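You operate a simulated robot arm through the tools that you are given. There is no shell and no other tool.

You are at the controls of a simulated two-armed robot. One attempt, no reset.

JOB
Take the yellow tape coil and leave it on the top of the drip rack. Fetch the brown clay dish and set it on top of the green binder. Fetch the small grey sponge and set it on top of the grey stone. Put the green clay dish on the right end of the glazing bench. Pick up the white filter cartridge with one hand, pass it to the other hand and put it on the left end of the packing bench. Put the white foam pad on the second level from the bottom of the mould rack. Fetch the beige card divider and set it on top of the kiln slab. The order is free. Set down upright: white filter cartridge.

Only the result counts: the job must be done as asked and must still hold three seconds after the hand-in. Knocking over, shifting, dropping, spilling or breaking anything else fails it.

ROBOT AND FRAMES
Two 7-joint arms with two-finger parallel grippers on one trunk, on a base that moves. Base frame: it is fixed to the floor where the robot stands at the start and does not move with it; the origin is under the middle of the robot, x ahead of it, y to its left, z up; the surface under the hand at the start is at about z = 0.88. Lengths are in m, angles in degrees, forces in N, time in s.
The left shoulder is at the start at [0.02, 0.113, 1.222], the right one opposite. With the tool pointing down near the work surface each hand reaches from about 0.24 to 0.6 m from the robot's upright axis, wherever it stands, measured 20 degrees to its own side. Places, roughly: beige card divider (2x19x11 cm) [-1.2, 4.7, 0.9]; brown clay dish (6x6x3 cm) [0.5, 0.2, 0.9]; green binder [0, 1.25, 0.75]; green clay dish (6x6x3 cm) [0.7, -0.4, 0.9]; grey stone (5x9x4 cm) [0, 1, 0.8]; kiln slab (35x24x6 cm) [-0.2, 1.7, 0.9]; left end of the packing bench [-2, 4.7, 0.9]; right end of the glazing bench [1.4, -2.5, 0.8]; second level of the mould rack [-2.9, 4.5, 0.6]; small grey sponge (3x3x4 cm) [0.3, 0.1, 0.9]; top of the drip rack (22x22 cm) [1.64, -3.52, 0.88]; white filter cartridge (6x6x10 cm) [-1.3, 4.9, 0.9]; white foam pad (8x8x2 cm) [-1.4, 4.9, 0.9]; yellow tape coil (7x7x3 cm) [0.5, 0, 0.9]. Payload 1.57 kg a hand.
The tool frame of a hand sits at the grasp point between the pads (the TCP): z along the fingers, y along the line on which they close. The tips reach 0.03 m beyond it. The gripper opens to 0.08 m. The fingers are 0.017 m wide and 0.012 m thick; the gripper's body (0.04 by 0.082 m) begins 0.08 m behind the TCP.
Orientation is told as [roll, pitch, yaw] about the base's x, y, z axes, in that order, counted from this pose: with the fingers straight down and closing along the base's y, the tool's x points along the base's -x, its y along +y and its z along -z.

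CONTROLS
- The arms move only by the tool drive_tool. It takes "left_steps", "right_steps" or both (then of equal length, played together; a hand with none holds still); each is a list of rows, each an object of numbers (a shift or turn left out is 0, a gripper value left out holds the last): "tx", "ty", "tz": the shift along the tool's x, y, z in units of 40 mm (1.0 is 40 mm); "ax", "ay", "az": the turn, a rotation vector about the tool's x, y, z in units of 5 degrees (1.0 is 5 degrees); "grip": the closure in counts, from 0 (fully open) to 255 (shut). In form: [{"tx": .., "ty": .., "tz": .., "ax": .., "ay": .., "az": .., "grip": ..}, ...]. A call has 1 to 20 rows; each row shifts and turns the commanded pose from where the row before left it, along the tool's axes as they then stand. A call with a number of a shift or a turn outside -1 to 1 is refused whole. Rows are played at 5 a second. More than 0.05 m and 8.6 degrees between two rows, or a gripper value outside its range, and nothing of the call is played. Where a pose cannot be reached the arm comes as near as it can. A force on the tool above 40 N (or 10 N above the force at the start of the call, whichever is more), or a blocked arm, ends the call early, and 0.2 s more pass. The fingers move at their own pace (about 0.045 m/s each) and stop on an object; they squeeze with about 41 N. The grip force told is the motor's: it shows also when the fingers shut on nothing. Time passes only in rows, and 0.2 s behind the last, so rows that do not move let the fingers close. It gives the time, the measured TCP pose, the force on the tool (base axes), the opening and the grip force at its end, in the units of the frame above (readings bear some noise), with the torque about the TCP (base axes, N m) and any sound that the robot's microphone picked up.
- Cameras (640 x 400 px; columns grow to the right, rows downward): "scene" is now at [0.0884, 0.0349, 1.3443]; the picture's right is [0.40, -0.92, 0.00], its down [-0.55, -0.24, -0.80] and it looks along [0.73, 0.32, -0.60] (base axes); focal length 214 px, centre (320, 200). "left" rides on the left gripper at [0.072, 0.007, -0.122] in its tool frame; the picture's right is [-0.09, 1.00, 0.00], its down [-0.84, -0.08, -0.54] and it looks along [-0.54, -0.05, 0.84] (tool axes); focal length 238 px, centre (320, 200). "right" rides on the right gripper at [0.072, -0.007, -0.122] in its tool frame; the picture's right is [0.09, 1.00, 0.00], its down [-0.84, 0.08, -0.54] and it looks along [-0.54, 0.05, 0.84] (tool axes); focal length 238 px, centre (320, 200). There is no depth. A picture from a camera that has moved, and an enlarged one, comes with that camera's place and axes in the base frame and with its lens.
- get_image(camera): a new picture of that camera. It takes no simulated time.
- slide_trunk(by): moves the trunk up (or, below 0, down) by that many m; the arms and the scene camera ride with it, the base frame stays. It gives what a move gives, with no picture.
- drive_base(legs): drives the robot by 1 to 6 legs, each [ahead, left, turn to the left] in m, m and degrees, along the robot's own axes; the way and the turn of a leg run together, so that a leg with both is an arc; at most 1.5 m and 180 degrees a leg. The arms and the cameras ride along, it lands a little off, and it stops where it bumps. It gives what a move gives.
- aim_head(pan, tilt): turns the head with the scene camera to pan (to the left, within 80 degrees either way) and tilt (down, from -29 to 69), counted from straight ahead of the robot. It gives what a move gives.
- enlarge(camera, box): a new picture of the part [left, top, right, bottom] of that camera's present view, enlarged. It takes no simulated time.
- sign_off(): hands the job in; it is judged then, once.

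Nothing tells you exact positions but the pictures and the camera data. Unless the task says otherwise, let go and move clear before handing in.

The tools are called after ">>>" as a command line: name --argument value ..., lists and objects as JSON in quotes. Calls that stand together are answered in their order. drive_tool: Moves the arms, as the interface text tells. Its arguments: {"type":"object","properties":{"left_steps":{"type":"array"},"right_steps":{"type":"array"}},"required":[]} The other tools are called the same way: slide_trunk (by) moves the trunk up or down; drive_base (legs) drives the base; aim_head (pan, tilt) turns the head that bears the scene camera; get_image (camera) takes a picture; enlarge (camera, box) takes an enlarged picture of a part of a camera's view; sign_off () hands the job in.

At the start:

```text
time: 0.0
left_ee_pos: [0.3533, 0.4328, 1.1804]
left_tcp_rot: [0.0, 0.0, 0.1]
left_force: [-0.2, -0.8, 0.4]
left_moment: [0.0, -0.01, 0.04]
left_gripper_width: 0.0797
left_finger_force: 0.1
right_ee_pos: [0.4009, 0.0059, 1.1207]
right_tcp_rot: [0.0, 0.1, 0.1]
right_force: [0.6, -0.1, -0.8]
right_moment: [0.01, -0.01, 0.01]
right_gripper_width: 0.0797
right_finger_force: 0.0
trunk travel left (down, up): [-0.275, 0.295]
robot x, y, heading: [0.0015, 0.0022, -0.0]
head pan, tilt (commanded): [23.3, 37.0]
```

scene: 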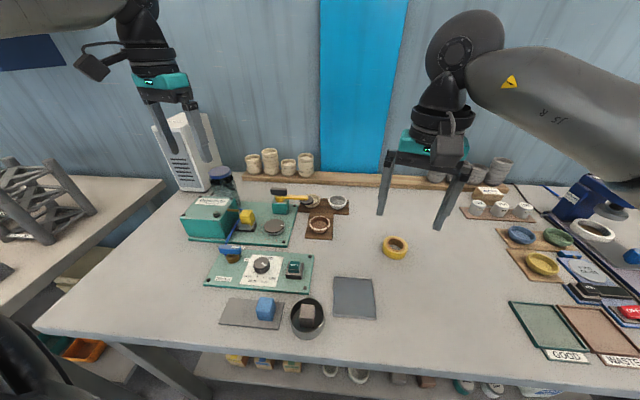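
right: 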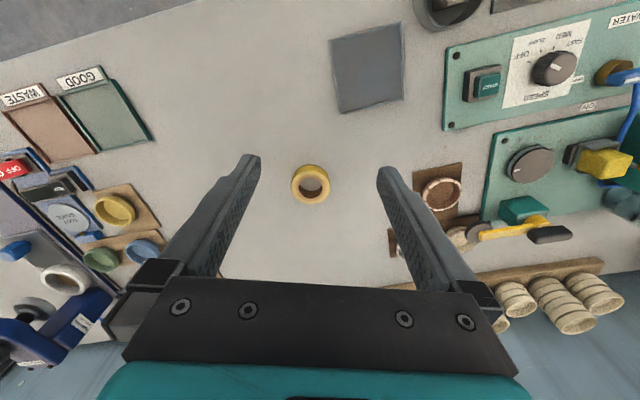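
left: 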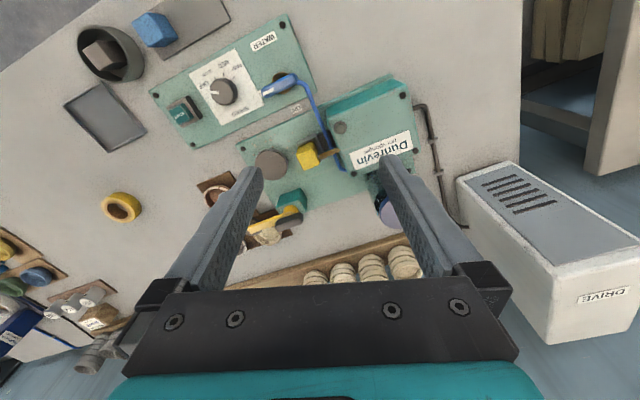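

I see the glazing/control bench in front of me with the yellow tape coil near [0.5, 0], a brown dish on a tray further left, a grey sponge in a pot near [0.3, 0.1]. I will look closer at the scene first before moving.

>>> enlarge --camera "scene" --box '[160, 150, 420, 350]'

>>> enlarge --camera "scene" --box '[420, 150, 640, 370]'

>>> enlarge --camera "scene" --box '[0, 120, 240, 400]'

```text
2.00 times, centred on (290, 250) of scene
camera zoom: at [0.0884, 0.0349, 1.3443], right [0.4, -0.92, 0.0], down [-0.55, -0.24, -0.8], along [0.73, 0.32, -0.6], focal length 429 px, centre (380, 100)
```

zoom: 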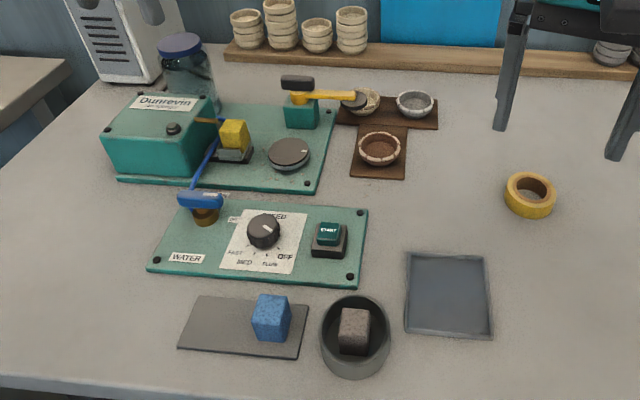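

```text
1.82 times, centred on (530, 260) of scene
camera zoom: at [0.0884, 0.0349, 1.3443], right [0.4, -0.92, 0.0], down [-0.55, -0.24, -0.8], along [0.73, 0.32, -0.6], focal length 390 px, centre (-62, 91)
```

zoom: 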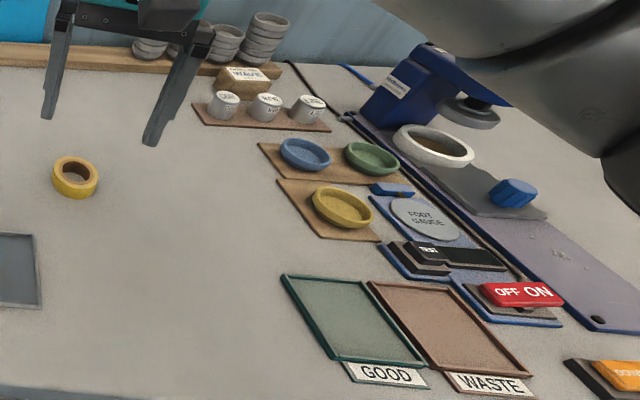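

```text
1.43 times, centred on (120, 260) of scene
camera zoom: at [0.0884, 0.0349, 1.3443], right [0.4, -0.92, 0.0], down [-0.55, -0.24, -0.8], along [0.73, 0.32, -0.6], focal length 306 px, centre (606, 114)
```

zoom: 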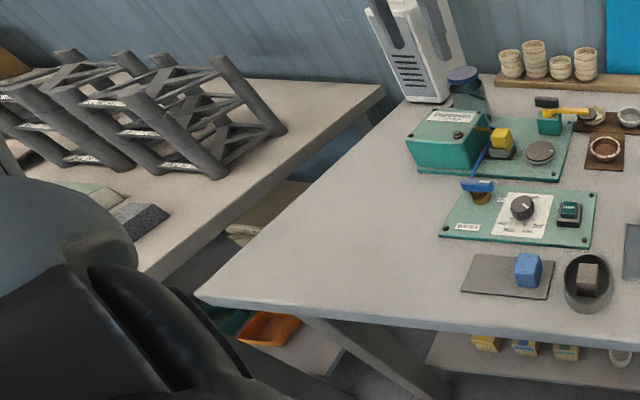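

The sponge sits inside a grey pot; the brown dish is on a brown mat; the green dish lies beside blue and yellow ones. Next I look around with the head to map the other stations.

>>> aim_head --pan 80 --tilt 25

>>> get_image --camera "scene"

>>> aim_head --pan -60 --tilt 20

>>> get_image --camera "scene"

```text
time: 1.3
left_ee_pos: [0.3534, 0.433, 1.1811]
left_tcp_rot: [0.0, 0.0, -0.1]
left_force: [-0.4, 0.0, 0.1]
left_moment: [-0.01, 0.01, -0.01]
left_gripper_width: 0.08
left_finger_force: 0.0
right_ee_pos: [0.4002, 0.0064, 1.1213]
right_tcp_rot: [0.0, 0.0, 0.0]
right_force: [0.4, 0.4, 0.6]
right_moment: [0.02, -0.01, 0.0]
right_gripper_width: 0.0798
right_finger_force: 0.0
trunk travel left (down, up): [-0.275, 0.295]
robot x, y, heading: [0.0006, 0.0021, -0.2]
head pan, tilt (commanded): [80.0, 25.0]
```

```text
taken
camera scene: at [0.0247, 0.0912, 1.363], right [0.98, -0.17, 0.0], down [-0.07, -0.42, -0.91], along [0.16, 0.89, -0.42], focal length 214 px, centre (320, 200)
```

scene: 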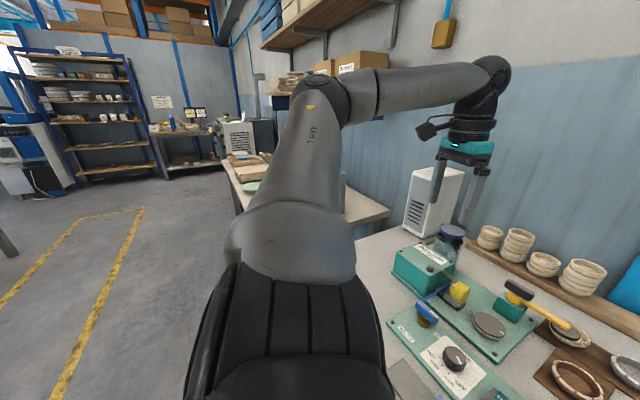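

```text
time: 3.5
left_ee_pos: [0.3522, 0.4333, 1.1792]
left_tcp_rot: [0.1, 0.1, 0.0]
left_force: [0.3, -1.0, 0.9]
left_moment: [-0.03, 0.01, 0.02]
left_gripper_width: 0.0797
left_finger_force: 0.0
right_ee_pos: [0.4008, 0.0057, 1.1205]
right_tcp_rot: [0.0, -0.1, 0.0]
right_force: [1.3, 0.7, -0.4]
right_moment: [0.0, 0.0, 0.0]
right_gripper_width: 0.0802
right_finger_force: 0.1
trunk travel left (down, up): [-0.275, 0.295]
robot x, y, heading: [-0.0014, 0.0002, -0.1]
head pan, tilt (commanded): [-60.0, 20.0]
```

```text
taken
camera scene: at [0.0552, -0.0801, 1.3711], right [-0.87, -0.5, 0.0], down [-0.17, 0.3, -0.94], along [0.47, -0.81, -0.34], focal length 214 px, centre (320, 200)
```

scene: 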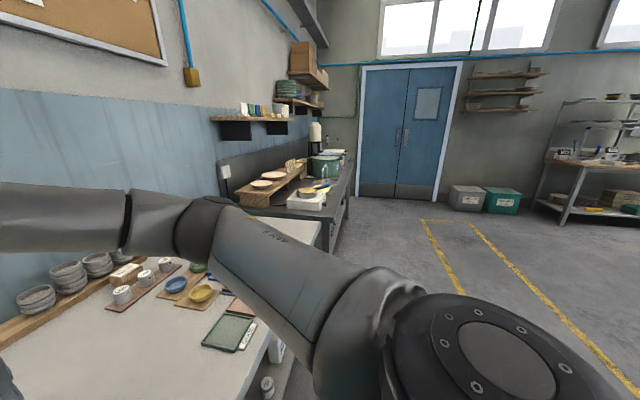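

The workshop is mapped roughly: glazing bench and drip rack far to the right, another bench with slab to the left, packing bench far behind left. I start by moving the left hand over the brown dish and the right hand out of the way.

>>> drive_tool --left_steps '[{"tx": -0.6, "ty": -0.88, "tz": 0.4}, {"tx": -0.6, "ty": -0.88, "tz": 0.4}, {"tx": -0.6, "ty": -0.88, "tz": 0.4}, {"tx": -0.6, "ty": -0.88, "tz": 0.4}, {"tx": -0.6, "ty": -0.88, "tz": 0.4}, {"tx": -0.6, "ty": -0.88, "tz": 0.4}]' --right_steps '[{"ty": -0.8}, {"ty": -0.8}, {"ty": -0.8}, {"ty": -0.8}, {"ty": -0.8}, {"ty": -0.8}]'

>>> get_image --camera "left"

>>> get_image --camera "right"

```text
time: 4.9
left_ee_pos: [0.4986, 0.22, 1.0829]
left_tcp_rot: [0.0, 0.1, 0.1]
left_force: [0.0, 0.0, 0.3]
left_moment: [-0.01, 0.03, -0.02]
left_gripper_width: 0.08
left_finger_force: 0.1
right_ee_pos: [0.4022, -0.1875, 1.1199]
right_tcp_rot: [0.1, 0.0, 0.1]
right_force: [-0.6, -0.4, -0.4]
right_moment: [0.0, 0.02, 0.01]
right_gripper_width: 0.0798
right_finger_force: 0.1
trunk travel left (down, up): [-0.275, 0.295]
robot x, y, heading: [0.0037, 0.0027, 0.2]
head pan, tilt (commanded): [-60.0, 20.0]
```

```text
taken
camera left: at [0.4268, 0.2266, 1.2065], right [0.09, 1.0, 0.0], down [0.84, -0.08, 0.54], along [0.54, -0.05, -0.84], focal length 238 px, centre (320, 200)
```

left: 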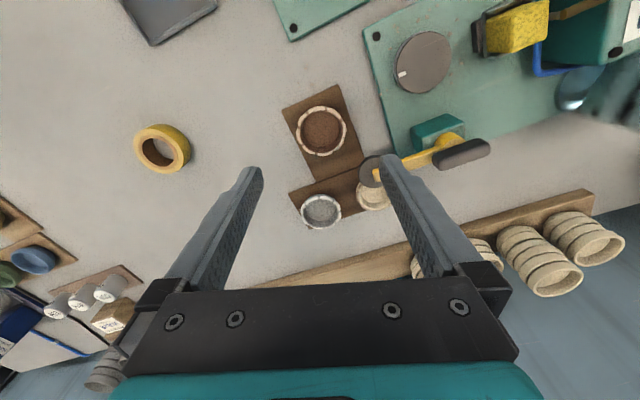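

```text
taken
camera right: at [0.331, -0.1931, 1.2433], right [-0.09, 1.0, 0.0], down [0.84, 0.08, 0.54], along [0.54, 0.05, -0.84], focal length 238 px, centre (320, 200)
```

right: 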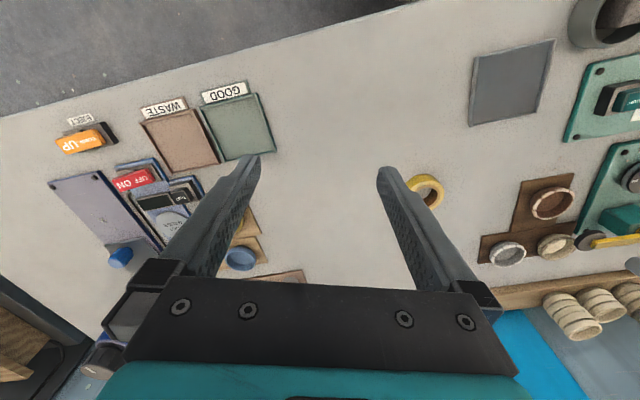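

The dish is just ahead and below the left hand at about [0.514, 0.220]. I will lower the hand to just above the rim and check.

>>> drive_tool --left_steps '[{"tx": -0.13, "tz": 0.75}, {"tx": -0.13, "tz": 0.75}, {"tx": -0.13, "tz": 0.75}, {"tz": 0.75}]'

>>> get_image --camera "left"

>>> aim_head --pan 20 --tilt 45

>>> get_image --camera "scene"

```text
time: 5.9
left_ee_pos: [0.4868, 0.2318, 0.9758]
left_tcp_rot: [0.0, -0.1, 0.1]
left_force: [-0.8, 0.2, -0.5]
left_moment: [-0.02, -0.02, 0.01]
left_gripper_width: 0.0803
left_finger_force: 0.1
left hand out of reach, approached as far as the arm can: row 2, 3, 4
right_ee_pos: [0.4014, -0.1855, 1.1207]
right_tcp_rot: [0.0, -0.1, 0.1]
right_force: [-0.4, -0.1, -0.4]
right_moment: [0.06, -0.01, 0.03]
right_gripper_width: 0.0798
right_finger_force: 0.1
trunk travel left (down, up): [-0.275, 0.295]
robot x, y, heading: [0.0005, -0.0053, -0.1]
head pan, tilt (commanded): [-60.0, 20.0]
```

```text
taken
camera left: at [0.415, 0.2392, 1.0982], right [0.09, 1.0, 0.0], down [0.84, -0.08, 0.54], along [0.54, -0.05, -0.84], focal length 238 px, centre (320, 200)
```

left: 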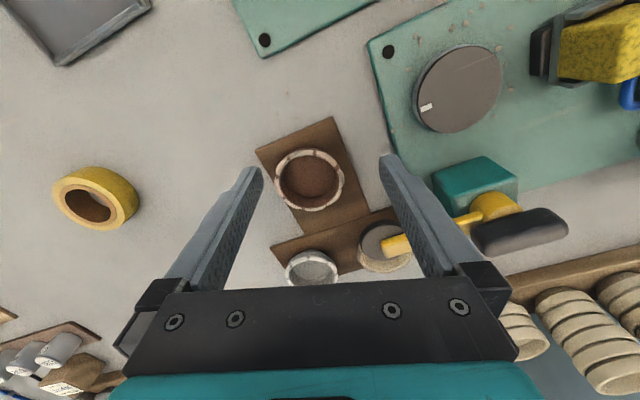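

```text
time: 7.4
left_ee_pos: [0.4873, 0.2332, 0.9748]
left_tcp_rot: [-0.1, -0.1, -0.1]
left_force: [0.2, 0.3, 0.1]
left_moment: [-0.02, 0.02, 0.0]
left_gripper_width: 0.0801
left_finger_force: 0.1
right_ee_pos: [0.4014, -0.1862, 1.1204]
right_tcp_rot: [0.0, 0.0, 0.0]
right_force: [0.0, -0.7, 0.7]
right_moment: [-0.02, 0.01, -0.03]
right_gripper_width: 0.08
right_finger_force: 0.1
trunk travel left (down, up): [-0.275, 0.295]
robot x, y, heading: [-0.0004, -0.0009, 0.2]
head pan, tilt (commanded): [20.0, 45.0]
```

```text
taken
camera scene: at [0.085, 0.0282, 1.3325], right [0.34, -0.94, 0.0], down [-0.66, -0.24, -0.71], along [0.66, 0.24, -0.71], focal length 214 px, centre (320, 200)
```

scene: 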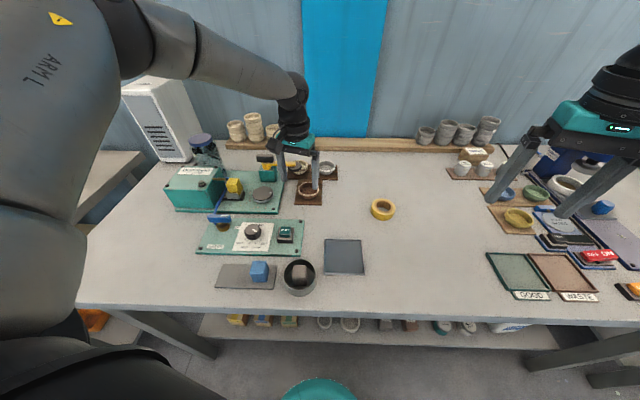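

The left hand was stopped short by reach. I'll raise it, check how close the base is to the bench, and consider moving the base or lowering the trunk.

>>> drive_tool --left_steps '[{"tz": -0.8, "tx": 0.4}, {"tz": -0.8, "tx": 0.4}, {"tz": -0.8}, {"tz": -0.8}, {"tz": -0.5}]'

>>> aim_head --pan 0 --tilt 69

>>> get_image --camera "scene"

```text
time: 8.6
left_ee_pos: [0.4538, 0.2319, 1.1252]
left_tcp_rot: [-0.1, 0.1, -0.1]
left_force: [-0.3, 0.0, 0.8]
left_moment: [0.0, 0.01, 0.0]
left_gripper_width: 0.0799
left_finger_force: 0.1
right_ee_pos: [0.4007, -0.1863, 1.1212]
right_tcp_rot: [-0.1, -0.1, 0.0]
right_force: [1.0, -1.1, 0.0]
right_moment: [-0.03, 0.0, 0.0]
right_gripper_width: 0.0802
right_finger_force: 0.1
trunk travel left (down, up): [-0.275, 0.295]
robot x, y, heading: [0.0005, -0.0025, 0.1]
head pan, tilt (commanded): [20.0, 45.0]
```

```text
time: 9.5
left_ee_pos: [0.4533, 0.2317, 1.1251]
left_tcp_rot: [0.0, 0.0, 0.0]
left_force: [0.3, 0.3, 0.0]
left_moment: [-0.04, 0.02, 0.0]
left_gripper_width: 0.0801
left_finger_force: 0.2
right_ee_pos: [0.4006, -0.1861, 1.12]
right_tcp_rot: [0.0, -0.1, -0.1]
right_force: [-0.1, 0.6, -0.4]
right_moment: [-0.02, 0.01, -0.04]
right_gripper_width: 0.0799
right_finger_force: 0.1
trunk travel left (down, up): [-0.275, 0.295]
robot x, y, heading: [0.0011, -0.0013, 0.1]
head pan, tilt (commanded): [0.0, 68.8]
```

```text
taken
camera scene: at [0.0646, 0.0006, 1.3036], right [0.0, -1.0, 0.0], down [-0.93, 0.0, -0.36], along [0.36, 0.0, -0.93], focal length 214 px, centre (320, 200)
```

scene: 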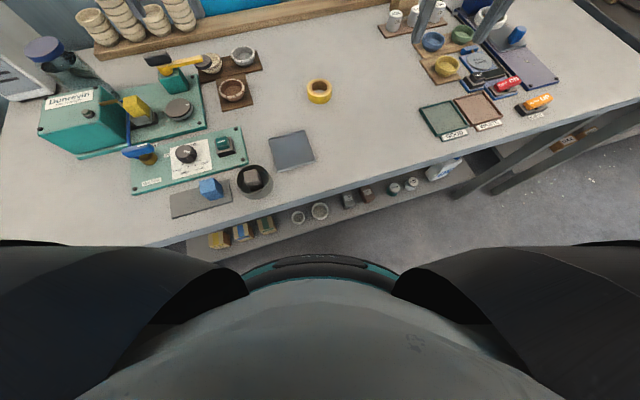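

The bench is turned about 17° relative to me and there is free room ahead of the torso. I'll nudge the base forward 5 cm and left 3 cm to bring the dish into reach.

>>> drive_base --legs '[[0.05, 0.03, 0]]'

>>> get_image --camera "left"

```text
time: 10.5
left_ee_pos: [0.5037, 0.2623, 1.1239]
left_tcp_rot: [0.0, 0.0, 0.0]
left_force: [0.5, -0.3, 0.0]
left_moment: [-0.04, 0.0, 0.02]
left_gripper_width: 0.0797
left_finger_force: 0.0
right_ee_pos: [0.4506, -0.156, 1.1216]
right_tcp_rot: [0.0, 0.0, 0.0]
right_force: [0.0, 0.1, -0.1]
right_moment: [0.0, 0.01, 0.01]
right_gripper_width: 0.0797
right_finger_force: 0.1
trunk travel left (down, up): [-0.275, 0.295]
robot x, y, heading: [0.0503, 0.0319, 0.0]
head pan, tilt (commanded): [0.0, 68.8]
```

```text
taken
camera left: at [0.4332, 0.2687, 1.2473], right [0.09, 1.0, 0.0], down [0.84, -0.08, 0.54], along [0.54, -0.05, -0.84], focal length 238 px, centre (320, 200)
```

left: 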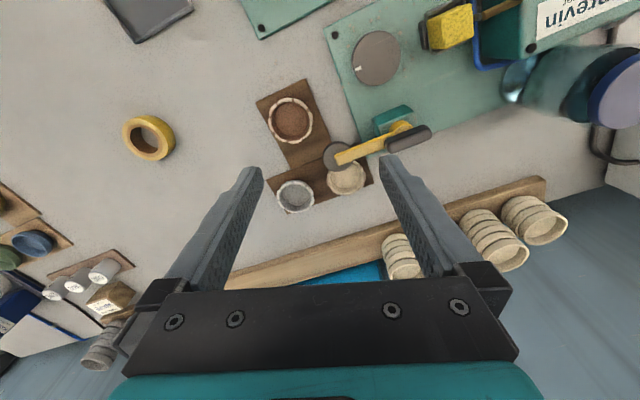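

The dish is at about [0.517, 0.219] with rim near z 0.90. I lower the left hand to just above the rim.

>>> drive_tool --left_steps '[{"tx": -0.067, "ty": -0.216, "tz": 0.87}, {"tx": -0.067, "ty": -0.216, "tz": 0.87}, {"tx": -0.067, "ty": -0.216, "tz": 0.87}, {"tx": -0.067, "ty": -0.216, "tz": 0.87}, {"tx": -0.067, "ty": -0.216, "tz": 0.87}]'

>>> get_image --camera "left"

```text
time: 11.7
left_ee_pos: [0.5047, 0.2243, 0.9585]
left_tcp_rot: [0.0, -0.2, 0.0]
left_force: [0.0, 0.0, -0.5]
left_moment: [0.02, 0.0, -0.01]
left_gripper_width: 0.08
left_finger_force: 0.1
left hand out of reach, approached as far as the arm can: row 5
right_ee_pos: [0.4498, -0.1558, 1.1216]
right_tcp_rot: [0.1, 0.0, -0.1]
right_force: [-0.5, -0.2, -0.6]
right_moment: [0.0, 0.0, 0.03]
right_gripper_width: 0.0799
right_finger_force: 0.0
trunk travel left (down, up): [-0.275, 0.295]
robot x, y, heading: [0.0499, 0.0303, -0.1]
head pan, tilt (commanded): [0.0, 68.8]
```

```text
taken
camera left: at [0.4342, 0.2316, 1.0805], right [0.09, 1.0, 0.0], down [0.84, -0.08, 0.54], along [0.54, -0.05, -0.84], focal length 238 px, centre (320, 200)
```

left: 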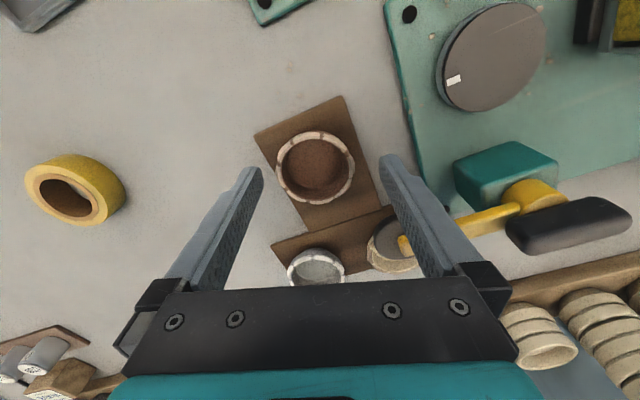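

Still slightly short of reach at this height, so a lower shoulder should help. I'll raise both hands, then lower the trunk.

>>> drive_tool --left_steps '[{"tz": -0.9}, {"tz": -0.9}, {"tz": -0.9}, {"tz": -0.8}]' --right_steps '[{"tz": -0.6, "tx": 0.5}, {"tz": -0.6, "tx": 0.5}, {"tz": -0.6, "tx": 0.5}, {"tz": -0.6, "tx": 0.5}]'

>>> slide_trunk --by -0.13

```text
time: 12.7
left_ee_pos: [0.5052, 0.2257, 1.0979]
left_tcp_rot: [0.0, 0.0, 0.0]
left_force: [-1.0, 0.1, 1.1]
left_moment: [-0.01, -0.02, 0.02]
left_gripper_width: 0.0801
left_finger_force: 0.0
right_ee_pos: [0.3688, -0.1573, 1.2185]
right_tcp_rot: [0.1, 0.1, 0.0]
right_force: [-0.2, -0.2, 0.8]
right_moment: [0.03, -0.03, -0.02]
right_gripper_width: 0.0801
right_finger_force: 0.1
trunk travel left (down, up): [-0.275, 0.295]
robot x, y, heading: [0.0489, 0.0328, -0.1]
head pan, tilt (commanded): [0.0, 68.8]
```

```text
time: 14.2
left_ee_pos: [0.5053, 0.2252, 0.9674]
left_tcp_rot: [0.0, 0.1, 0.1]
left_force: [0.4, 0.2, -0.3]
left_moment: [-0.03, -0.02, 0.01]
left_gripper_width: 0.08
left_finger_force: 0.1
right_ee_pos: [0.3697, -0.155, 1.0881]
right_tcp_rot: [0.0, -0.1, 0.0]
right_force: [-0.6, -0.4, -0.5]
right_moment: [0.01, -0.03, 0.0]
right_gripper_width: 0.08
right_finger_force: 0.1
trunk travel left (down, up): [-0.145, 0.425]
robot x, y, heading: [0.0489, 0.0309, -0.1]
head pan, tilt (commanded): [0.0, 68.8]
```

Now I move to directly above the dish and down around it.

>>> drive_tool --left_steps '[{"tx": -0.15, "ty": -0.07, "tz": 0.3}, {"tx": -0.14, "ty": -0.07, "tz": 0.3}]'

>>> get_image --camera "left"

```text
time: 14.8
left_ee_pos: [0.5177, 0.2196, 0.9424]
left_tcp_rot: [0.0, -0.1, 0.1]
left_force: [-0.4, -0.8, -0.1]
left_moment: [0.0, 0.04, -0.04]
left_gripper_width: 0.0801
left_finger_force: 0.0
right_ee_pos: [0.3698, -0.1561, 1.0873]
right_tcp_rot: [0.0, 0.0, 0.0]
right_force: [1.0, 0.8, 0.5]
right_moment: [0.0, -0.02, -0.01]
right_gripper_width: 0.0804
right_finger_force: 0.1
trunk travel left (down, up): [-0.145, 0.425]
robot x, y, heading: [0.0485, 0.0322, 0.3]
head pan, tilt (commanded): [0.0, 68.8]
```

```text
taken
camera left: at [0.4466, 0.227, 1.0665], right [0.09, 1.0, 0.0], down [0.84, -0.08, 0.54], along [0.54, -0.05, -0.84], focal length 238 px, centre (320, 200)
```

left: 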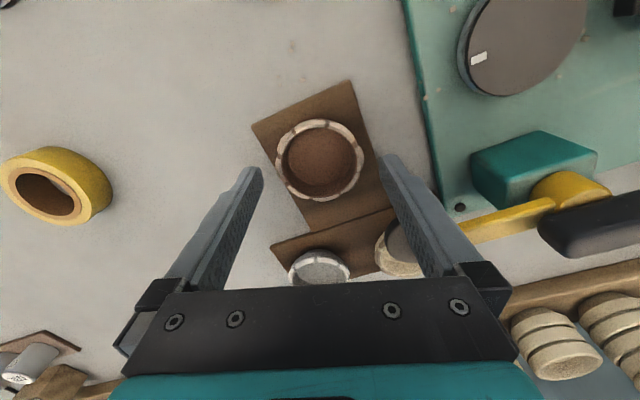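

The dish is centred between the fingers. I lower around it and close.

>>> drive_tool --left_steps '[{"tz": 0.4}, {"tz": 0.4}, {"grip": 255}, {"grip": 255}, {"grip": 255}, {"grip": 255}, {"grip": 255}]'

>>> get_image --camera "left"

```text
time: 16.4
left_ee_pos: [0.5185, 0.2206, 0.9156]
left_tcp_rot: [0.1, -0.6, 0.0]
left_force: [1.5, 6.5, 35.9]
left_moment: [0.37, 0.23, 0.09]
left_gripper_width: 0.0584
left_finger_force: 41.1
right_ee_pos: [0.3674, -0.1577, 1.0884]
right_tcp_rot: [0.0, -0.1, -0.1]
right_force: [0.0, -0.9, 0.3]
right_moment: [-0.02, -0.02, -0.02]
right_gripper_width: 0.08
right_finger_force: 0.2
trunk travel left (down, up): [-0.145, 0.425]
robot x, y, heading: [0.0492, 0.0309, 0.2]
head pan, tilt (commanded): [0.0, 68.8]
```

```text
taken
camera left: at [0.4456, 0.227, 1.0387], right [0.09, 1.0, 0.0], down [0.83, -0.08, 0.55], along [0.55, -0.05, -0.83], focal length 238 px, centre (320, 200)
```

left: 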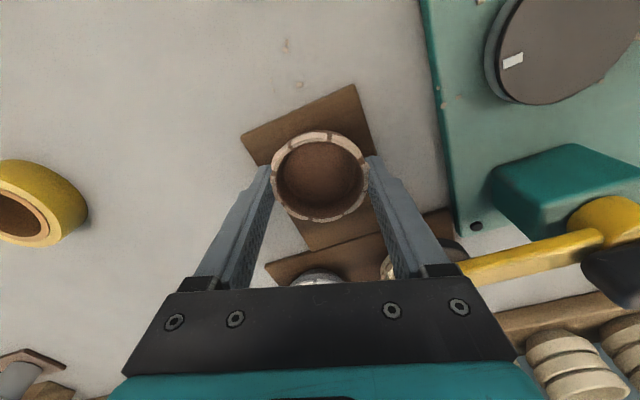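

The dish is held (width 0.058). I lift it and pull the left hand back, and also take a look at the sponge.

>>> drive_tool --left_steps '[{"tz": -0.4}, {"tz": -0.9}, {"tz": -0.9}, {"tz": -0.9}, {"tz": -0.9}, {"tx": 0.7, "ty": 0.5, "tz": -0.2}, {"tx": 0.7, "ty": 0.5, "tz": -0.2}, {"tx": 0.7, "ty": 0.5, "tz": -0.2}, {"tx": 0.7, "ty": 0.5}, {"tx": 0.7, "ty": 0.5}]'

>>> get_image --camera "left"

>>> aim_head --pan 25 --tilt 60

>>> get_image --camera "scene"

```text
time: 18.6
left_ee_pos: [0.3777, 0.3213, 1.0951]
left_tcp_rot: [0.0, 0.0, 0.0]
left_force: [0.1, 0.5, 0.4]
left_moment: [-0.01, 0.01, 0.0]
left_gripper_width: 0.0001
left_finger_force: 21.4
right_ee_pos: [0.3698, -0.1561, 1.0881]
right_tcp_rot: [0.0, 0.0, 0.0]
right_force: [0.4, 0.0, -0.5]
right_moment: [0.01, 0.01, 0.0]
right_gripper_width: 0.0801
right_finger_force: 0.1
trunk travel left (down, up): [-0.145, 0.425]
robot x, y, heading: [0.0495, 0.0301, 0.1]
head pan, tilt (commanded): [0.0, 68.8]
```

```text
taken
camera left: at [0.306, 0.3277, 1.2193], right [0.09, 1.0, 0.0], down [0.84, -0.08, 0.54], along [0.54, -0.05, -0.84], focal length 238 px, centre (320, 200)
```

left: 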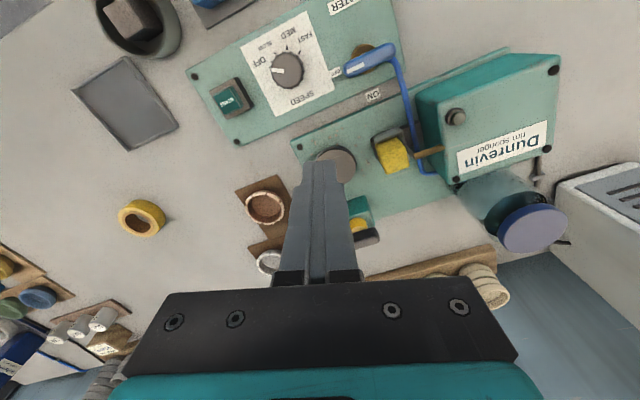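

```text
time: 19.5
left_ee_pos: [0.3774, 0.3201, 1.096]
left_tcp_rot: [0.0, 0.1, 0.0]
left_force: [0.4, -0.1, -0.4]
left_moment: [-0.01, 0.01, -0.03]
left_gripper_width: 0.0
left_finger_force: 21.5
right_ee_pos: [0.3695, -0.1569, 1.0883]
right_tcp_rot: [0.0, 0.0, 0.0]
right_force: [-0.1, 0.6, 0.0]
right_moment: [0.05, -0.02, -0.01]
right_gripper_width: 0.0801
right_finger_force: 0.1
trunk travel left (down, up): [-0.145, 0.425]
robot x, y, heading: [0.0501, 0.0304, 0.0]
head pan, tilt (commanded): [25.0, 60.0]
```

```text
taken
camera scene: at [0.1184, 0.0583, 1.183], right [0.42, -0.91, 0.0], down [-0.79, -0.37, -0.5], along [0.45, 0.21, -0.87], focal length 214 px, centre (320, 200)
```

scene: 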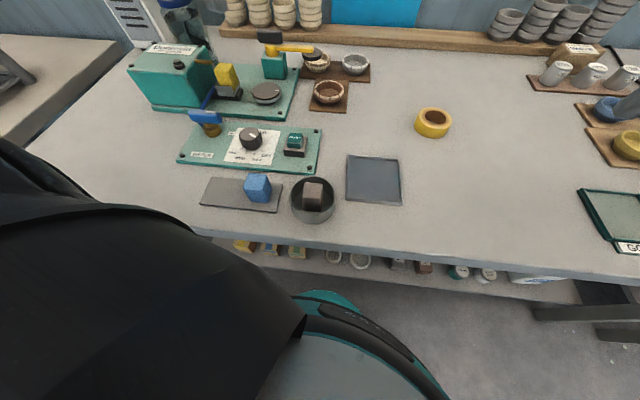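

The dish slipped out: the left gripper is empty and the dish is still on its mat. I'll look closely at its shape before retrying.

>>> enlarge --camera "scene" --box '[290, 40, 390, 120]'

>>> enlarge --camera "left" --box '[220, 160, 320, 240]'

>>> enlarge --camera "scene" --box '[270, 160, 370, 240]'

```text
5.00 times, centred on (340, 80) of scene
camera zoom: at [0.1184, 0.0583, 1.183], right [0.42, -0.91, 0.0], down [-0.79, -0.37, -0.5], along [0.45, 0.21, -0.87], focal length 1072 px, centre (220, 800)
```

zoom: 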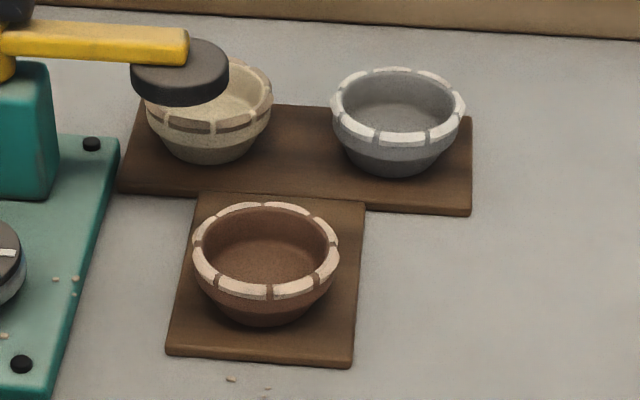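

```text
5.00 times, centred on (270, 200) of left
camera zoom: at [0.3069, 0.3271, 1.2193], right [0.09, 1.0, 0.0], down [0.84, -0.08, 0.54], along [0.54, -0.05, -0.84], focal length 1192 px, centre (570, 200)
```

zoom: 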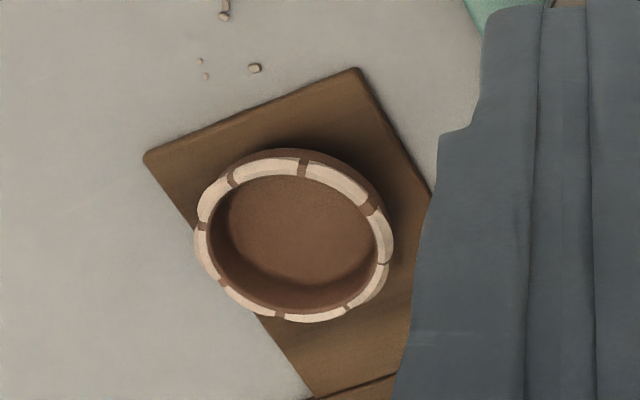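

```text
5.00 times, centred on (320, 200) of scene
camera zoom: at [0.1184, 0.0583, 1.183], right [0.42, -0.91, 0.0], down [-0.79, -0.37, -0.5], along [0.45, 0.21, -0.87], focal length 1072 px, centre (320, 200)
```

zoom: 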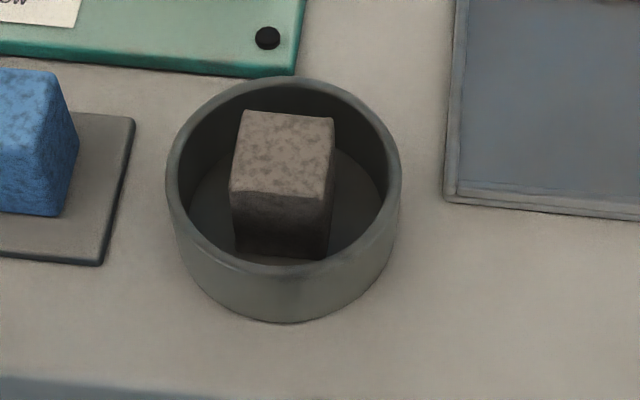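

The bowl flares outward to its rim, and I judge I was about 5 mm too far forward. I'll retry centred at about [0.513, 0.2195], and lift slowly while checking the width.

>>> drive_tool --left_steps '[{"grip": 0, "tx": -0.7, "ty": -0.5}, {"grip": 0, "tx": -0.7, "ty": -0.5}, {"grip": 0, "tx": -0.7, "ty": -0.5}, {"tx": -0.7, "ty": -0.5}, {"tx": -0.6, "ty": -0.515, "tz": 0.5}, {"tz": 0.8}, {"tz": 0.8}, {"tz": 0.8}, {"tz": 0.7}]'

>>> get_image --camera "left"

```text
time: 21.5
left_ee_pos: [0.5147, 0.2189, 0.9503]
left_tcp_rot: [0.0, 0.0, 0.0]
left_force: [-0.1, 0.9, 1.1]
left_moment: [-0.03, 0.02, 0.01]
left_gripper_width: 0.0799
left_finger_force: 0.0
right_ee_pos: [0.3701, -0.1568, 1.0896]
right_tcp_rot: [-0.1, 0.0, 0.0]
right_force: [0.6, 0.0, 0.6]
right_moment: [-0.01, 0.02, 0.02]
right_gripper_width: 0.0802
right_finger_force: 0.1
trunk travel left (down, up): [-0.145, 0.425]
robot x, y, heading: [0.051, 0.0326, 0.2]
head pan, tilt (commanded): [25.0, 60.0]
```

```text
taken
camera left: at [0.4434, 0.2257, 1.0748], right [0.09, 1.0, 0.0], down [0.84, -0.08, 0.54], along [0.54, -0.05, -0.84], focal length 238 px, centre (320, 200)
```

left: 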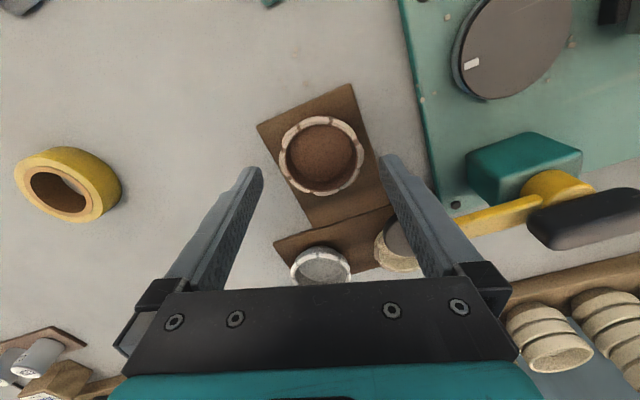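

>>> drive_tool --left_steps '[{"tz": 0.45, "tx": 0.03, "ty": 0.02}, {"tz": 0.38}, {"grip": 255}, {"grip": 255}, {"grip": 255}, {"grip": 255}]'

>>> drive_tool --left_steps '[{"tz": -0.1}, {"tz": -0.1}, {"tz": -0.1}, {"tz": -0.1}, {"tz": -0.1}]'

>>> get_image --camera "left"

```text
time: 22.9
left_ee_pos: [0.5129, 0.2209, 0.9196]
left_tcp_rot: [0.0, 0.0, 0.1]
left_force: [-0.5, -1.1, 0.4]
left_moment: [0.01, -0.01, 0.03]
left_gripper_width: 0.0584
left_finger_force: 38.5
right_ee_pos: [0.3705, -0.1577, 1.0884]
right_tcp_rot: [0.0, 0.0, 0.0]
right_force: [-0.2, 0.9, 0.5]
right_moment: [-0.01, 0.0, 0.02]
right_gripper_width: 0.0802
right_finger_force: 0.2
trunk travel left (down, up): [-0.145, 0.425]
robot x, y, heading: [0.0508, 0.0298, 0.2]
head pan, tilt (commanded): [25.0, 60.0]
```

```text
time: 24.1
left_ee_pos: [0.5121, 0.2201, 0.9385]
left_tcp_rot: [0.0, 0.0, 0.0]
left_force: [-0.3, 0.6, 0.2]
left_moment: [-0.01, 0.0, 0.02]
left_gripper_width: 0.0582
left_finger_force: 41.3
right_ee_pos: [0.3696, -0.1573, 1.0891]
right_tcp_rot: [0.0, 0.1, 0.0]
right_force: [0.7, 0.0, -1.0]
right_moment: [-0.01, 0.01, -0.01]
right_gripper_width: 0.0797
right_finger_force: 0.1
trunk travel left (down, up): [-0.145, 0.425]
robot x, y, heading: [0.0496, 0.0283, -0.0]
head pan, tilt (commanded): [25.0, 60.0]
```

```text
taken
camera left: at [0.4413, 0.2278, 1.0619], right [0.09, 1.0, 0.0], down [0.84, -0.08, 0.54], along [0.54, -0.05, -0.84], focal length 238 px, centre (320, 200)
```

left: 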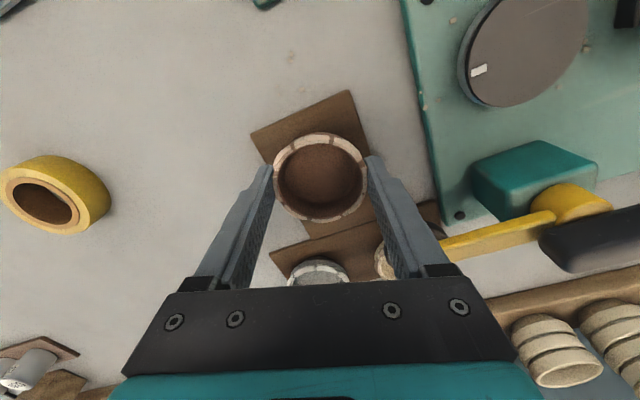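

The dish is now held and lifting with the hand. I raise it further, gently.

>>> drive_tool --left_steps '[{"tz": -0.25}, {"tz": -0.4}, {"tz": -0.4}, {"tz": -0.5}, {"tz": -0.5}, {"tz": -0.5}, {"tz": -0.5}, {"tz": -0.5}, {"tz": -0.3}, {"tx": 0.3, "ty": 0.2}, {"tx": 0.5, "ty": 0.4}, {"tx": 0.5, "ty": 0.4}, {"tx": 0.5, "ty": 0.4}, {"tx": 0.5, "ty": 0.4}, {"tx": 0.5, "ty": 0.4}, {"tx": 0.5, "ty": 0.4}, {"tx": 0.3, "ty": 0.2}]'

>>> get_image --camera "left"

```text
time: 27.7
left_ee_pos: [0.3689, 0.3339, 1.0922]
left_tcp_rot: [0.1, 0.0, 0.0]
left_force: [0.8, -0.7, 0.2]
left_moment: [0.0, -0.02, -0.02]
left_gripper_width: 0.0582
left_finger_force: 40.7
right_ee_pos: [0.3701, -0.1565, 1.0888]
right_tcp_rot: [0.0, 0.0, 0.0]
right_force: [0.2, -0.4, -0.6]
right_moment: [0.02, 0.03, 0.04]
right_gripper_width: 0.0798
right_finger_force: 0.1
trunk travel left (down, up): [-0.145, 0.425]
robot x, y, heading: [0.0481, 0.0265, -0.3]
head pan, tilt (commanded): [25.0, 60.0]
```

```text
taken
camera left: at [0.2972, 0.34, 1.2153], right [0.09, 1.0, 0.0], down [0.84, -0.08, 0.54], along [0.54, -0.05, -0.84], focal length 238 px, centre (320, 200)
```

left: 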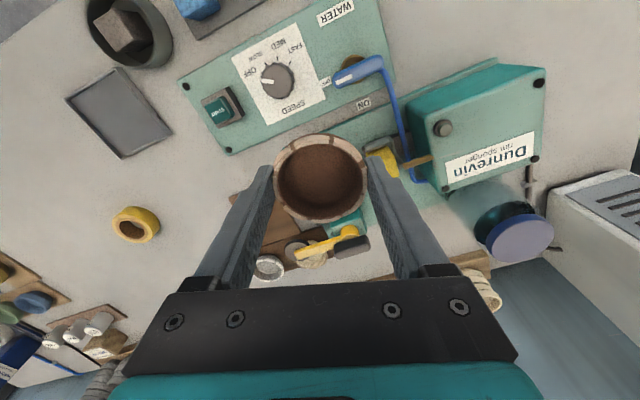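

The dish is safely held high. Next I back the base off, square it with the bench (about 18° left) and shift left so that the right hand can reach the sponge in its pot.

>>> drive_base --legs '[[-0.129, 0.126, 0], [0, 0, 18]]'

>>> get_image --camera "right"

>>> aim_head --pan -5 --tilt 60

>>> get_image --camera "scene"

```text
time: 30.2
left_ee_pos: [0.1285, 0.5434, 1.0929]
left_tcp_rot: [0.0, 0.0, 18.2]
left_force: [0.4, 0.8, -0.9]
left_moment: [-0.04, 0.03, 0.0]
left_gripper_width: 0.0579
left_finger_force: 41.1
right_ee_pos: [0.2819, 0.0786, 1.0881]
right_tcp_rot: [-0.1, 0.0, 18.2]
right_force: [0.5, -0.1, 0.1]
right_moment: [-0.01, -0.01, -0.06]
right_gripper_width: 0.0802
right_finger_force: 0.1
trunk travel left (down, up): [-0.145, 0.425]
robot x, y, heading: [-0.0779, 0.1516, 18.3]
head pan, tilt (commanded): [25.0, 60.0]
```

```text
taken
camera right: at [0.2175, 0.0505, 1.2111], right [-0.4, 0.92, 0.0], down [0.77, 0.34, 0.54], along [0.5, 0.22, -0.84], focal length 238 px, centre (320, 200)
```

right: 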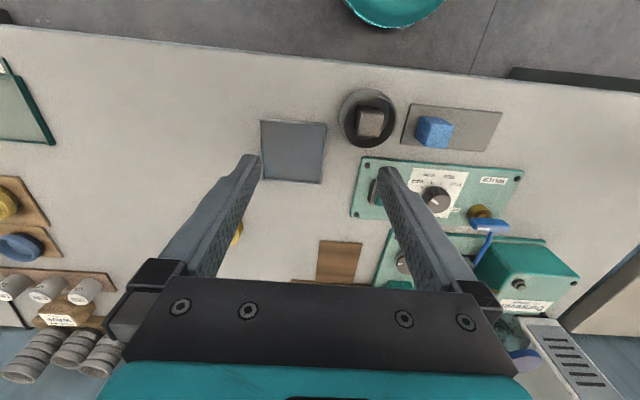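

```text
time: 31.2
left_ee_pos: [0.128, 0.5439, 1.0924]
left_tcp_rot: [0.0, 0.1, 18.1]
left_force: [-0.1, 0.9, -0.9]
left_moment: [-0.01, 0.02, -0.02]
left_gripper_width: 0.0583
left_finger_force: 40.8
right_ee_pos: [0.2829, 0.0786, 1.0879]
right_tcp_rot: [0.0, 0.0, 18.2]
right_force: [1.0, -0.3, -0.1]
right_moment: [0.01, 0.0, -0.03]
right_gripper_width: 0.08
right_finger_force: 0.1
trunk travel left (down, up): [-0.145, 0.425]
robot x, y, heading: [-0.0816, 0.1576, 18.2]
head pan, tilt (commanded): [-5.0, 60.0]
```

```text
taken
camera scene: at [-0.0069, 0.1744, 1.183], right [0.23, -0.97, 0.0], down [-0.84, -0.2, -0.5], along [0.49, 0.11, -0.87], focal length 214 px, centre (320, 200)
```

scene: 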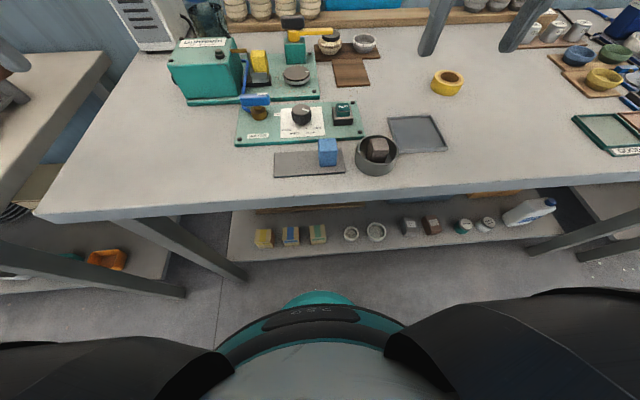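

I see the sponge in its pot slightly left of the right hand, with the bench now square to me. I move the right hand over it at a safe height and zoom in.

>>> drive_tool --right_steps '[{"ty": 0.5, "tz": 0.5}, {"ty": 0.5, "tz": 0.5}, {"ty": 0.54, "tz": 0.5}, {"tz": 0.5}]'

>>> get_image --camera "right"

>>> enlarge --camera "right" --box '[260, 80, 380, 170]'

>>> enlarge --camera "scene" --box '[330, 120, 430, 190]'

```text
time: 32.2
left_ee_pos: [0.1292, 0.544, 1.0917]
left_tcp_rot: [0.0, 0.0, 18.2]
left_force: [-0.1, -0.3, -0.1]
left_moment: [-0.02, -0.02, 0.04]
left_gripper_width: 0.0584
left_finger_force: 40.5
right_ee_pos: [0.2625, 0.1376, 1.0098]
right_tcp_rot: [0.1, 0.1, 18.3]
right_force: [0.3, 0.9, 0.4]
right_moment: [0.01, 0.02, 0.0]
right_gripper_width: 0.0797
right_finger_force: 0.0
trunk travel left (down, up): [-0.145, 0.425]
robot x, y, heading: [-0.0785, 0.1552, 18.2]
head pan, tilt (commanded): [-5.0, 60.0]
```

```text
taken
camera right: at [0.1982, 0.1089, 1.1312], right [-0.4, 0.92, 0.0], down [0.77, 0.33, 0.54], along [0.5, 0.22, -0.84], focal length 238 px, centre (320, 200)
```

right: 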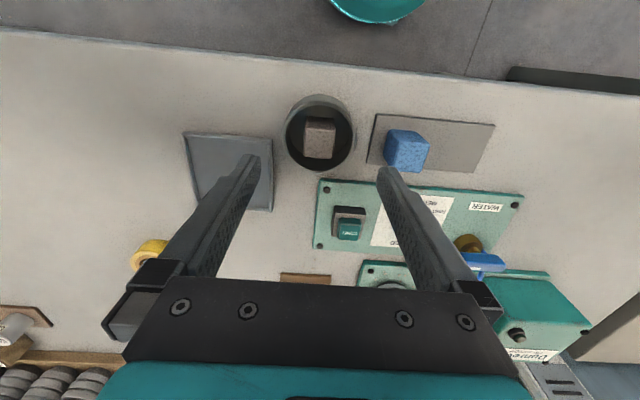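

```text
4.44 times, centred on (320, 125) of right
camera zoom: at [0.1982, 0.1089, 1.1312], right [-0.4, 0.92, 0.0], down [0.77, 0.33, 0.54], along [0.5, 0.22, -0.84], focal length 1059 px, centre (320, 533)
```

zoom: 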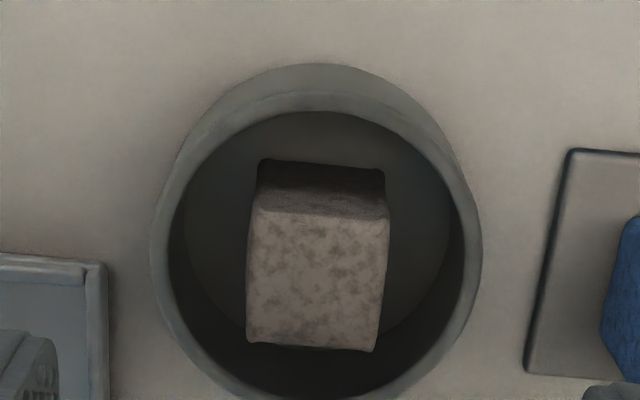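

```text
5.71 times, centred on (380, 155) of scene
camera zoom: at [-0.0068, 0.1742, 1.183], right [0.23, -0.97, 0.0], down [-0.84, -0.2, -0.5], along [0.49, 0.11, -0.87], focal length 1226 px, centre (-23, 457)
```

zoom: 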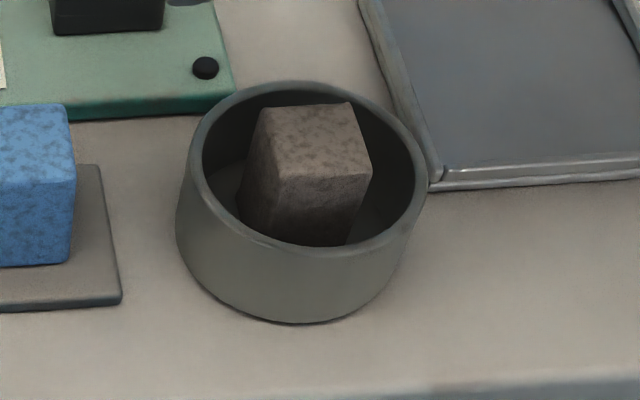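

The sponge is centred left-right in the pot and lined up with the hand's yaw; there is about 2 mm of room per finger. I preset the opening to about 3 cm and lower to just above the rim to verify.

>>> drive_tool --right_steps '[{"grip": 158}, {"tz": 0.5}, {"tz": 0.6}, {"grip": 158}]'

>>> get_image --camera "right"

>>> enlarge --camera "right" --box '[240, 100, 400, 200]'

>>> enlarge --camera "scene" --box '[330, 120, 430, 190]'

```text
time: 33.2
left_ee_pos: [0.1278, 0.5438, 1.0907]
left_tcp_rot: [-0.1, 0.0, 18.2]
left_force: [-0.2, -0.7, 0.1]
left_moment: [0.0, 0.01, 0.02]
left_gripper_width: 0.0581
left_finger_force: 40.7
right_ee_pos: [0.2621, 0.1377, 0.964]
right_tcp_rot: [0.1, 0.0, 18.2]
right_force: [0.0, 0.1, 0.5]
right_moment: [-0.01, -0.02, -0.03]
right_gripper_width: 0.0305
right_finger_force: 0.0
trunk travel left (down, up): [-0.145, 0.425]
robot x, y, heading: [-0.0774, 0.1574, 17.9]
head pan, tilt (commanded): [-5.0, 60.0]
```

```text
taken
camera right: at [0.1978, 0.1088, 1.0873], right [-0.4, 0.92, 0.0], down [0.77, 0.34, 0.54], along [0.5, 0.22, -0.84], focal length 238 px, centre (320, 200)
```

right: 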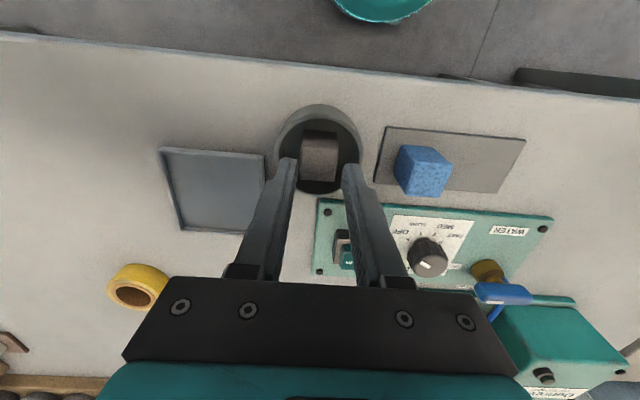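

```text
4.00 times, centred on (320, 150) of right
camera zoom: at [0.1978, 0.1088, 1.0873], right [-0.4, 0.92, 0.0], down [0.77, 0.34, 0.54], along [0.5, 0.22, -0.84], focal length 953 px, centre (320, 400)
```

zoom: 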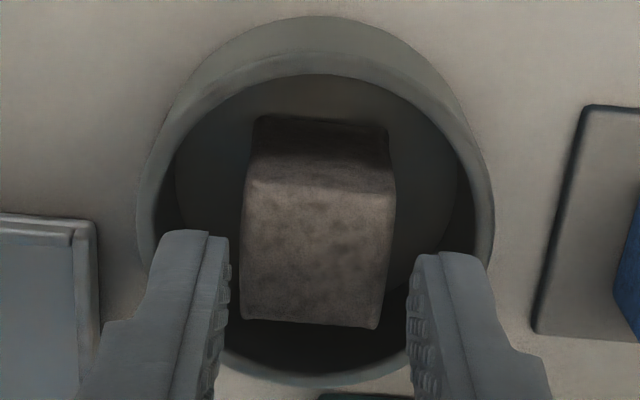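

```text
5.71 times, centred on (380, 155) of scene
camera zoom: at [-0.0069, 0.1743, 1.183], right [0.23, -0.97, 0.0], down [-0.84, -0.2, -0.5], along [0.49, 0.11, -0.87], focal length 1226 px, centre (-23, 457)
```

zoom: 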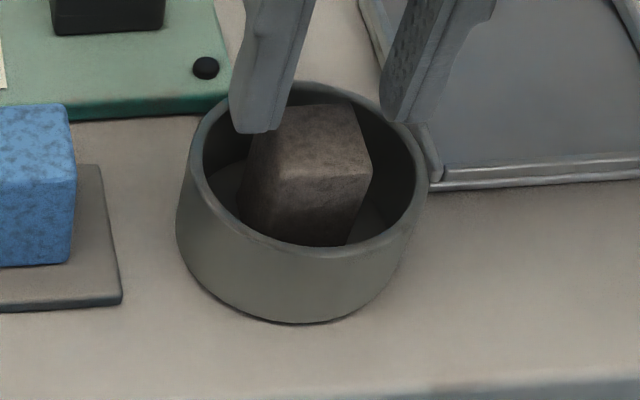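

The fingers straddle the sponge with equal room on both sides inside the rim. I descend slowly into the pot.

>>> drive_tool --right_steps '[{"tz": 0.15}, {"tz": 0.15}, {"tz": 0.15}, {"tz": 0.0}]'

>>> enlarge --camera "right" --box '[240, 100, 400, 200]'

>>> enlarge --camera "scene" --box '[330, 120, 430, 190]'

```text
time: 34.2
left_ee_pos: [0.1289, 0.5439, 1.0908]
left_tcp_rot: [0.0, 0.0, 18.3]
left_force: [0.1, 0.0, -0.5]
left_moment: [-0.01, 0.01, -0.01]
left_gripper_width: 0.0584
left_finger_force: 40.7
right_ee_pos: [0.2629, 0.1371, 0.9477]
right_tcp_rot: [0.0, -0.1, 18.2]
right_force: [0.1, 0.5, -0.2]
right_moment: [-0.01, 0.0, 0.01]
right_gripper_width: 0.0302
right_finger_force: 0.2
trunk travel left (down, up): [-0.145, 0.425]
robot x, y, heading: [-0.0812, 0.1563, 18.2]
head pan, tilt (commanded): [-5.0, 60.0]
```

```text
4.00 times, centred on (320, 150) of right
camera zoom: at [0.1982, 0.1088, 1.0689], right [-0.4, 0.92, 0.0], down [0.77, 0.34, 0.54], along [0.5, 0.22, -0.84], focal length 953 px, centre (320, 400)
```

zoom: 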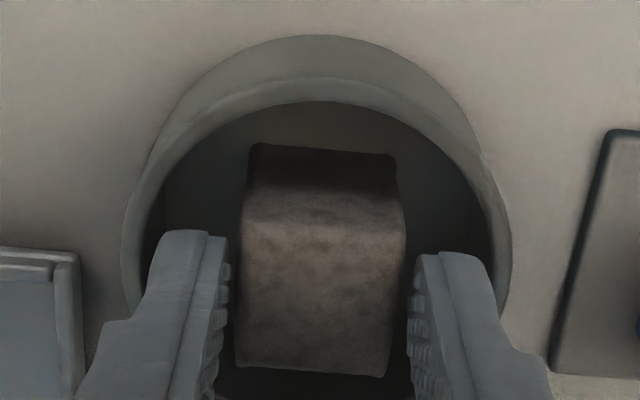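

```text
5.71 times, centred on (380, 155) of scene
camera zoom: at [-0.0069, 0.1743, 1.183], right [0.23, -0.97, 0.0], down [-0.84, -0.2, -0.5], along [0.49, 0.11, -0.87], focal length 1226 px, centre (-23, 457)
```

zoom: 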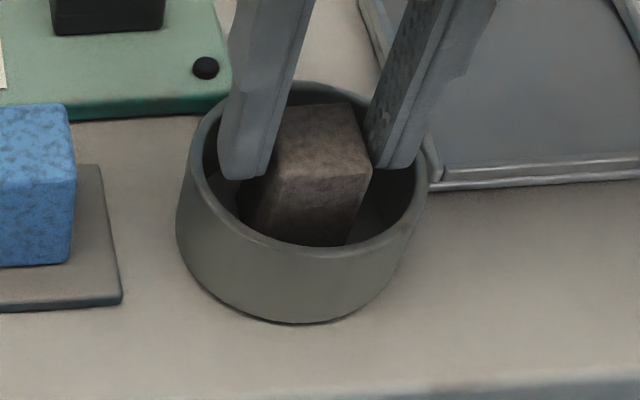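

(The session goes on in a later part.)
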